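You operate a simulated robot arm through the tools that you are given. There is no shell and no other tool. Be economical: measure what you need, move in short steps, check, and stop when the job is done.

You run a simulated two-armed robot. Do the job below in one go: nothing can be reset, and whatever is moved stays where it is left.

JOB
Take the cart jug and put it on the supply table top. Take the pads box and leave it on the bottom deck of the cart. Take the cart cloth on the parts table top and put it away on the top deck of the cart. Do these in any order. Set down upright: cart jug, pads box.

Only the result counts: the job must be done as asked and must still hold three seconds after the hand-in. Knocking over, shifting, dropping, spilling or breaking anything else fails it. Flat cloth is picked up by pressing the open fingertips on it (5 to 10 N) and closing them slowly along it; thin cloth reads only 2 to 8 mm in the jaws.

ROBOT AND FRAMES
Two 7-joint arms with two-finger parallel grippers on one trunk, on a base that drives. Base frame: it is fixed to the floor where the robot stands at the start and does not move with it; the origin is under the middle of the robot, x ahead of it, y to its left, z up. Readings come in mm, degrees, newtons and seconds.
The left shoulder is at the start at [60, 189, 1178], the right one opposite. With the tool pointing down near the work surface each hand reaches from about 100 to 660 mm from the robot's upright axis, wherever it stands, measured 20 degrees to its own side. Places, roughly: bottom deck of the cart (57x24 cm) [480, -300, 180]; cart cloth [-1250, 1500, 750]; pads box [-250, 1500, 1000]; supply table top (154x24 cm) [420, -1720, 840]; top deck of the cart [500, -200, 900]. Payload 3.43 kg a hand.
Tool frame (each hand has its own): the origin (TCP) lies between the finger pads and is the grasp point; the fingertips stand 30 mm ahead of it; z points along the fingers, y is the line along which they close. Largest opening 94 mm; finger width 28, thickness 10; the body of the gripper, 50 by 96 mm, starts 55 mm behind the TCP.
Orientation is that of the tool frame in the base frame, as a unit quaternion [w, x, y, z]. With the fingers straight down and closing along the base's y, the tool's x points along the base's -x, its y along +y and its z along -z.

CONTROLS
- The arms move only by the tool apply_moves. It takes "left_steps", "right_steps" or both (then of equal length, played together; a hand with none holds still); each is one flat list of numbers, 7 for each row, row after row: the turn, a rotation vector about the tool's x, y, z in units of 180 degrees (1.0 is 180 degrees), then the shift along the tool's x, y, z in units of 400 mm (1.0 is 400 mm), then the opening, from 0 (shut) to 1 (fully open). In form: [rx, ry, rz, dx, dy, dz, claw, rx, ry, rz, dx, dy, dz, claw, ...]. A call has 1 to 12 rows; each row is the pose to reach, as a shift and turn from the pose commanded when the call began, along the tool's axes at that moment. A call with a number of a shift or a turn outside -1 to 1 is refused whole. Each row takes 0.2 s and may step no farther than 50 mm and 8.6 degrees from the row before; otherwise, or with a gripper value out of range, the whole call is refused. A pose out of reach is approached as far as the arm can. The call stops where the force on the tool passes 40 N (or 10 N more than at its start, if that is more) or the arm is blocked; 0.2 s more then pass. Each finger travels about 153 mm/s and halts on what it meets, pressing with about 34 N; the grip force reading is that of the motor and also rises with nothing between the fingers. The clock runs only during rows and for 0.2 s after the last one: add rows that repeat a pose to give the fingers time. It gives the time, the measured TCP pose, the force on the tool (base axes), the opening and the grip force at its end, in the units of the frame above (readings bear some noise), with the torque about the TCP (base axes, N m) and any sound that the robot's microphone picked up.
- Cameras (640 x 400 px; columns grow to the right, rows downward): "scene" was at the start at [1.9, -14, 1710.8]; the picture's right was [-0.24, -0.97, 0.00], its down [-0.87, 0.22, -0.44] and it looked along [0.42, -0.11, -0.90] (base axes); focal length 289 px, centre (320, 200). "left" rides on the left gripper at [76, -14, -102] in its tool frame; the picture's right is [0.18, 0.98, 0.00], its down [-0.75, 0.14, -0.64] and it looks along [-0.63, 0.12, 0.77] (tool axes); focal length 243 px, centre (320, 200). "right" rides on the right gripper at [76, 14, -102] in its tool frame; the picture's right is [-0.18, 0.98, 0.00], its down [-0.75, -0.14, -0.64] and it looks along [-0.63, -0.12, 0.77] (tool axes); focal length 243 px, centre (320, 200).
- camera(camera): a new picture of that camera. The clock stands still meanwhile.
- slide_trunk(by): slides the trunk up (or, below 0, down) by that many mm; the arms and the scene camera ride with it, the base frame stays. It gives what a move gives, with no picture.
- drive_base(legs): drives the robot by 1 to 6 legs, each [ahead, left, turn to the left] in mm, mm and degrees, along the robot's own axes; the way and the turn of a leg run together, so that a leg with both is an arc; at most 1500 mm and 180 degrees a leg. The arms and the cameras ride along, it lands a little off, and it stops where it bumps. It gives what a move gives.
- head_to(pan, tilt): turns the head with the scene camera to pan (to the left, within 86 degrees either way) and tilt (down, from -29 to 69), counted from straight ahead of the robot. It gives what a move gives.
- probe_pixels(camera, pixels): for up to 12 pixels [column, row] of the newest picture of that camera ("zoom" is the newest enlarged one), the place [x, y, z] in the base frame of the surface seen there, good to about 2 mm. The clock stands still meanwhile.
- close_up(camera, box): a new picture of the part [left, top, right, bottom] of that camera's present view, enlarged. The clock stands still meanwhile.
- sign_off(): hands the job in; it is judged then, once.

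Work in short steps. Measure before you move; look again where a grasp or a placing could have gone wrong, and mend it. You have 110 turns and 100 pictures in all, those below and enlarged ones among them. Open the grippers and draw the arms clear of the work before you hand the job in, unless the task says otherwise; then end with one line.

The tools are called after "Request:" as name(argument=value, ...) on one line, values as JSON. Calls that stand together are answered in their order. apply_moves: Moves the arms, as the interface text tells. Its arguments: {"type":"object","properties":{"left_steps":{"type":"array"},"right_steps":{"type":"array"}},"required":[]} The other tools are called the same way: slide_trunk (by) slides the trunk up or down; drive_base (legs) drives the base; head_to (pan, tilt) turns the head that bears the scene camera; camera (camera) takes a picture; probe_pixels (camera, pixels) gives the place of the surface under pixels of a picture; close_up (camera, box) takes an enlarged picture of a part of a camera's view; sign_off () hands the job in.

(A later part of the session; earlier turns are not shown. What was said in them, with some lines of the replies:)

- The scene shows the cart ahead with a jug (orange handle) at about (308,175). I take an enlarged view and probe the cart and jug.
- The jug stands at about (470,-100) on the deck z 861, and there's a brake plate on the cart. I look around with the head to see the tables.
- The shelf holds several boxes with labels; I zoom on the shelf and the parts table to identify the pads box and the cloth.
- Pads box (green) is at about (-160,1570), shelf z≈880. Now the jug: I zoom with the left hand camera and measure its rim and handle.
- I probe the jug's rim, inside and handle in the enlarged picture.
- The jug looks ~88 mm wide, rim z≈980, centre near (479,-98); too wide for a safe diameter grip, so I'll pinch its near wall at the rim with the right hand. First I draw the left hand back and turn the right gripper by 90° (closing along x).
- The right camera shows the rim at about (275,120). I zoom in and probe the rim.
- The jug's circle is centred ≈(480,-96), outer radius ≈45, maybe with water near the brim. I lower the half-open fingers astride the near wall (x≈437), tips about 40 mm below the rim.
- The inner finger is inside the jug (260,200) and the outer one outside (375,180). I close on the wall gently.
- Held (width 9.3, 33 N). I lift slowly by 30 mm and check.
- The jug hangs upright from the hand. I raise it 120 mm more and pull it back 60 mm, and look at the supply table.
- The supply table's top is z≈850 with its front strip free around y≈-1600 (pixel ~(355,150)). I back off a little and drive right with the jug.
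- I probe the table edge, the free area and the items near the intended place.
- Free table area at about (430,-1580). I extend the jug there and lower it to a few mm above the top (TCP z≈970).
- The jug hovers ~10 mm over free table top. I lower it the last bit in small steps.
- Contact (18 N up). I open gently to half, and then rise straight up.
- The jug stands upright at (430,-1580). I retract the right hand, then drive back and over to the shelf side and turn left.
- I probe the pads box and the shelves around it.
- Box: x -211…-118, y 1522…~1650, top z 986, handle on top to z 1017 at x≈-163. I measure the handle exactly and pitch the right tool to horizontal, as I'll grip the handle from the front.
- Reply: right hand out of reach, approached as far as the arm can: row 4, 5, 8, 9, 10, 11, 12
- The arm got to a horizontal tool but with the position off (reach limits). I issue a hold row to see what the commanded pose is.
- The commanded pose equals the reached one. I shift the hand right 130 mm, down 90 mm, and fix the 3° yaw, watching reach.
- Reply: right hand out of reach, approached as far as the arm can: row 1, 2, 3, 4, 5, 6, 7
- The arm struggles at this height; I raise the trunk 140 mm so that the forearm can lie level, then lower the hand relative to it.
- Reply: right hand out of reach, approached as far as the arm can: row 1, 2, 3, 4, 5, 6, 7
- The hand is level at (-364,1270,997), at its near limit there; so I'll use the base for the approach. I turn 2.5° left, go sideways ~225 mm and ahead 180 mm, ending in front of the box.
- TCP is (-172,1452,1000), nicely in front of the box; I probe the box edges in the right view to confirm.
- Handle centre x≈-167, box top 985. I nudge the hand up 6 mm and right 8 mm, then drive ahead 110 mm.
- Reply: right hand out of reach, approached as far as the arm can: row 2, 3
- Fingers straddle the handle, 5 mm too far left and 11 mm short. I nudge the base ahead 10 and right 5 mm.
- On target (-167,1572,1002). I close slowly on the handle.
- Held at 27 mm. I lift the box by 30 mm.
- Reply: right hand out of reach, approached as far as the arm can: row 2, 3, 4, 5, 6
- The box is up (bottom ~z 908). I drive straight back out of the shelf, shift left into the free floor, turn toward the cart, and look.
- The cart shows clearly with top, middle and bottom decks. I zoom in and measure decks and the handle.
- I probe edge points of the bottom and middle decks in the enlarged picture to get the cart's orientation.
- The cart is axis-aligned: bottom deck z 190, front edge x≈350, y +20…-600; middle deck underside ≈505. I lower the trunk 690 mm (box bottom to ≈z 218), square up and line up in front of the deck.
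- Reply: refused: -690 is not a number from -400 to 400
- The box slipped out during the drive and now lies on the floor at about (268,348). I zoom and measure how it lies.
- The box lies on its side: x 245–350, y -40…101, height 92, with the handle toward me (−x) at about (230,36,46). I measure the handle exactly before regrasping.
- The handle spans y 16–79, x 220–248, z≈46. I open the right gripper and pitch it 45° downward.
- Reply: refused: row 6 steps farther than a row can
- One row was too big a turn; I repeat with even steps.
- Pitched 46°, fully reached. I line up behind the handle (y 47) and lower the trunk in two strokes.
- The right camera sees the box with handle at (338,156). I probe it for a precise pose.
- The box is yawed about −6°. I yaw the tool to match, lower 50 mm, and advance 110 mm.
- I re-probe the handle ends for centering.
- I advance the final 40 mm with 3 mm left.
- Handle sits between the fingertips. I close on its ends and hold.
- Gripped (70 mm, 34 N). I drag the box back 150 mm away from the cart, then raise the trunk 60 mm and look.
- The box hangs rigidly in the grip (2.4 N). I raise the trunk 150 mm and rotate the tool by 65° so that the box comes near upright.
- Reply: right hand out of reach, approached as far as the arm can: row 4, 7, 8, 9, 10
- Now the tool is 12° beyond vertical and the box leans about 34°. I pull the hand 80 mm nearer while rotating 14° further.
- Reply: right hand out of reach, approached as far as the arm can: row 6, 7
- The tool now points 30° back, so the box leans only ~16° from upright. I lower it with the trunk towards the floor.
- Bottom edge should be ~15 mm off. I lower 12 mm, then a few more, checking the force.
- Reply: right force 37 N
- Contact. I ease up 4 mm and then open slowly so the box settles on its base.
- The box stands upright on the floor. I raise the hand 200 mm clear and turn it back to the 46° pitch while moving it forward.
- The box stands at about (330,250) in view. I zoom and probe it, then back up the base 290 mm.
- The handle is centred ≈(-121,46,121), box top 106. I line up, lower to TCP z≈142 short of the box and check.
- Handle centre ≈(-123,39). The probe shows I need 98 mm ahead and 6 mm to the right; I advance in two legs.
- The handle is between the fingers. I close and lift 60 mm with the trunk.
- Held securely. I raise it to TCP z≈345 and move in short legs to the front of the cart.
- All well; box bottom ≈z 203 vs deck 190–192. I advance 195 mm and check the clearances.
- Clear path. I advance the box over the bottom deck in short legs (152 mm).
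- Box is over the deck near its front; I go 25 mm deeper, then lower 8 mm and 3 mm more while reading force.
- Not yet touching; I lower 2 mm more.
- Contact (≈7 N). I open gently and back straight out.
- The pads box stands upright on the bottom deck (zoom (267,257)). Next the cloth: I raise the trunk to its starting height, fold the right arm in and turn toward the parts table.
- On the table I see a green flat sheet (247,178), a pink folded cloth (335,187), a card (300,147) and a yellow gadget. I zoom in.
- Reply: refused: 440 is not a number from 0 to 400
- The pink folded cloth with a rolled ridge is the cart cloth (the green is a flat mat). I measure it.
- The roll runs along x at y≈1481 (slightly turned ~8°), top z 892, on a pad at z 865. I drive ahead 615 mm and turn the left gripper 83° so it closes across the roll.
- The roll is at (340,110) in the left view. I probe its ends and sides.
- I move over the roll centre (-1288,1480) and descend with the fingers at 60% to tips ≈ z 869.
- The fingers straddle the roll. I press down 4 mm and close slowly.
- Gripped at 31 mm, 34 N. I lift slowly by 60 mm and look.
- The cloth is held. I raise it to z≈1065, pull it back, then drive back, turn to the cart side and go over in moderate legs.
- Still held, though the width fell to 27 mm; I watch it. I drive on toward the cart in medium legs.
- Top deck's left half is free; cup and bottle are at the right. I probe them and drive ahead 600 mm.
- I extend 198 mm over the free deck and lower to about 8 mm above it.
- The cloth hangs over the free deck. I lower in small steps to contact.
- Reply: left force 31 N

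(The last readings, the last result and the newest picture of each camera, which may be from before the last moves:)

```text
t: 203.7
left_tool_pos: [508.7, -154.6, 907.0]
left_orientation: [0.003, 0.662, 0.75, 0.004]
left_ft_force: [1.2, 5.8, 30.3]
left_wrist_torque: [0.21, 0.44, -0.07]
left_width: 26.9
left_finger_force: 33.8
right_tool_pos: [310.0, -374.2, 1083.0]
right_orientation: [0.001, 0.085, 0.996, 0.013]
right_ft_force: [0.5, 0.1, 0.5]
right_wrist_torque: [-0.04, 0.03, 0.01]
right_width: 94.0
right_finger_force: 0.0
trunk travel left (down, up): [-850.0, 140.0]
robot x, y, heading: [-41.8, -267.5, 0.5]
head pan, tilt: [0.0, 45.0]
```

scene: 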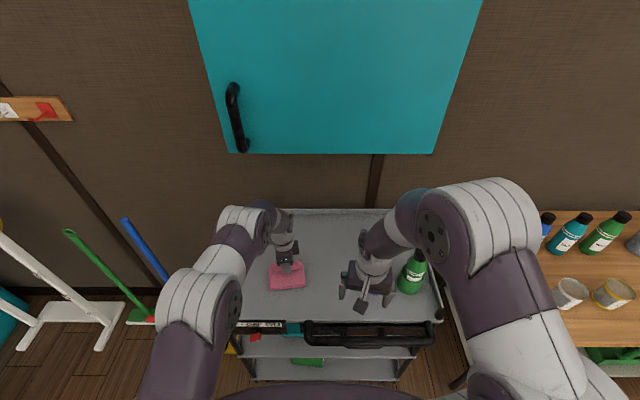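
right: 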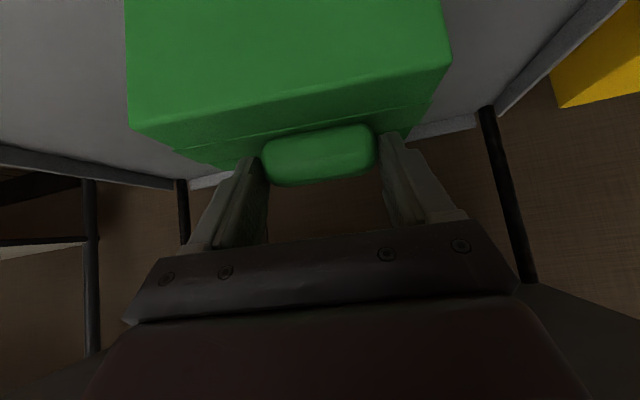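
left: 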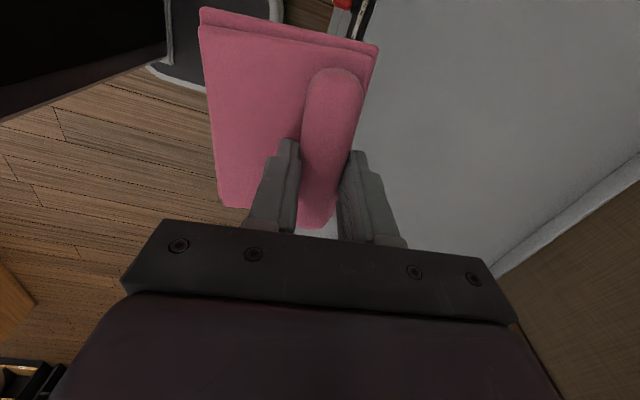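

On the deck (30 N). I ease up 2 mm, open slowly, and rise clear.

Request:
apply_moves(left_steps=[0, 0, 0, 0, 0, -0.006, 0.1, 0, 0, 0, 0, 0, -0.006, 0.3, 0, 0, 0, 0, 0, -0.006, 0.4, 0, 0, 0, 0, 0, -0.006, 0.55, 0, 0, 0, 0, 0, -0.006, 0.6, 0, 0, 0, 0, 0, -0.05, 0.6, 0, 0, 0, 0, 0, -0.13, 0.6, 0, 0, 0, 0, 0, -0.23, 0.6, 0, 0, 0, 0, 0, -0.33, 0.6, 0, 0, 0, 0, 0, -0.43, 0.6, 0, 0, 0, 0, -0.1, -0.45, 0.6, 0, 0, 0, 0, -0.2, -0.45, 0.6])

Request:
drive_base(legs=[[-350, 0, 0]])

Request:
camera(camera="scene")

Request:
close_up(camera="scene", box=[200, 130, 460, 330])

```text
t: 206.2
left_tool_pos: [428.8, -165.3, 1085.5]
left_orientation: [0.001, 0.661, 0.75, 0.001]
left_ft_force: [-0.2, 0.3, 0.5]
left_wrist_torque: [-0.01, -0.04, 0.02]
left_width: 56.2
left_finger_force: 0.1
right_tool_pos: [309.9, -373.7, 1081.4]
right_orientation: [0.001, 0.086, 0.996, 0.012]
right_ft_force: [-0.3, -1.0, -0.9]
right_wrist_torque: [0.03, -0.07, 0.02]
right_width: 93.8
right_finger_force: 0.0
trunk travel left (down, up): [-850.0, 140.0]
robot x, y, heading: [-42.3, -270.1, 0.3]
head pan, tilt: [0.0, 45.0]
```

```text
t: 208.5
left_tool_pos: [80.3, -166.7, 1084.4]
left_orientation: [0.0, 0.662, 0.75, -0.001]
left_ft_force: [0.7, -0.7, -0.3]
left_wrist_torque: [0.0, 0.01, -0.01]
left_width: 56.6
left_finger_force: 0.1
right_tool_pos: [-37.5, -374.8, 1080.8]
right_orientation: [0.0, 0.087, 0.996, 0.013]
right_ft_force: [-0.9, -0.2, 0.5]
right_wrist_torque: [0.04, 0.03, 0.01]
right_width: 93.9
right_finger_force: 0.1
trunk travel left (down, up): [-850.0, 140.0]
robot x, y, heading: [-391.8, -268.0, 0.3]
head pan, tilt: [0.0, 45.0]
```

```text
21 pictures are left
```

scene: 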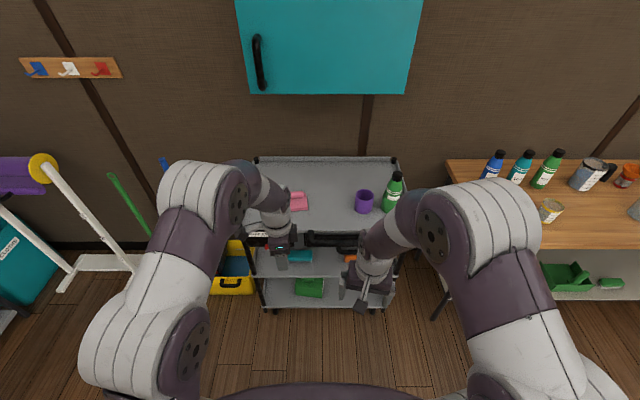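

```text
2.00 times, centred on (330, 230) of scene
```

zoom: 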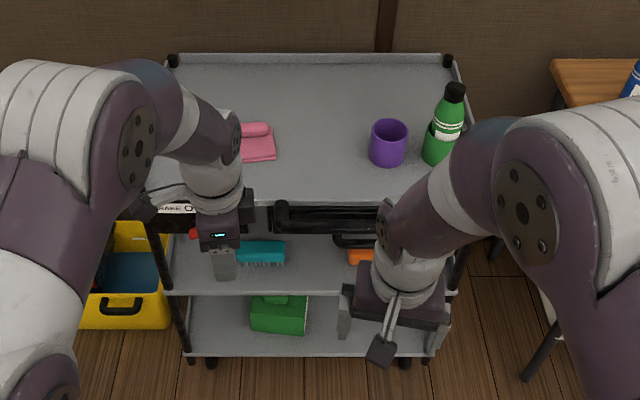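

Cloth lies on the top deck and the box stands on the bottom one. A last look at the jug on the supply table.

Request:
head_to(pan=-55, tilt=35)

Request:
camera(camera="scene")

```text
t: 209.8
left_tool_pos: [79.7, -166.3, 1084.4]
left_orientation: [-0.001, 0.662, 0.749, 0.0]
left_ft_force: [-0.3, 0.0, 0.7]
left_wrist_torque: [0.0, 0.03, 0.03]
left_width: 56.3
left_finger_force: 0.0
right_tool_pos: [-37.5, -375.4, 1082.0]
right_orientation: [-0.001, 0.088, 0.996, 0.012]
right_ft_force: [-0.5, -0.5, -0.1]
right_wrist_torque: [0.01, 0.0, -0.01]
right_width: 94.1
right_finger_force: 0.0
trunk travel left (down, up): [-850.0, 140.0]
robot x, y, heading: [-390.4, -268.8, 0.1]
head pan, tilt: [-55.0, 35.0]
```

```text
19 pictures are left
```

scene: 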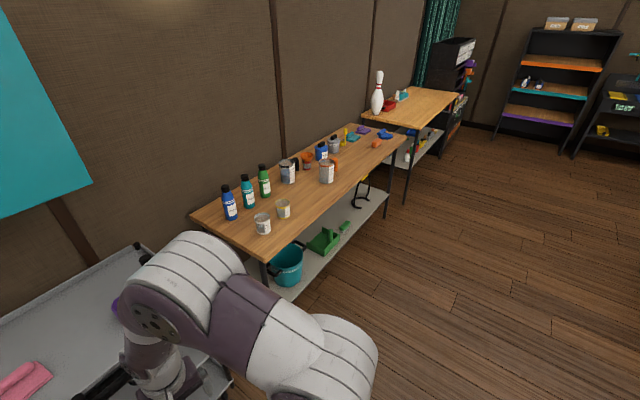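

The jug stands upright on the supply table at (327,172); everything is in place, so I hand in.

Request:
sign_off()

```text
The job is handed in.
```

The cart jug is upright on the supply table, the pads box is upright on the bottom deck of the cart, and the cart cloth is on the top deck; I dropped the pads box on the floor once on the way (from about 0.9 m) and stood it back up before placing it, and saw nothing else moved.
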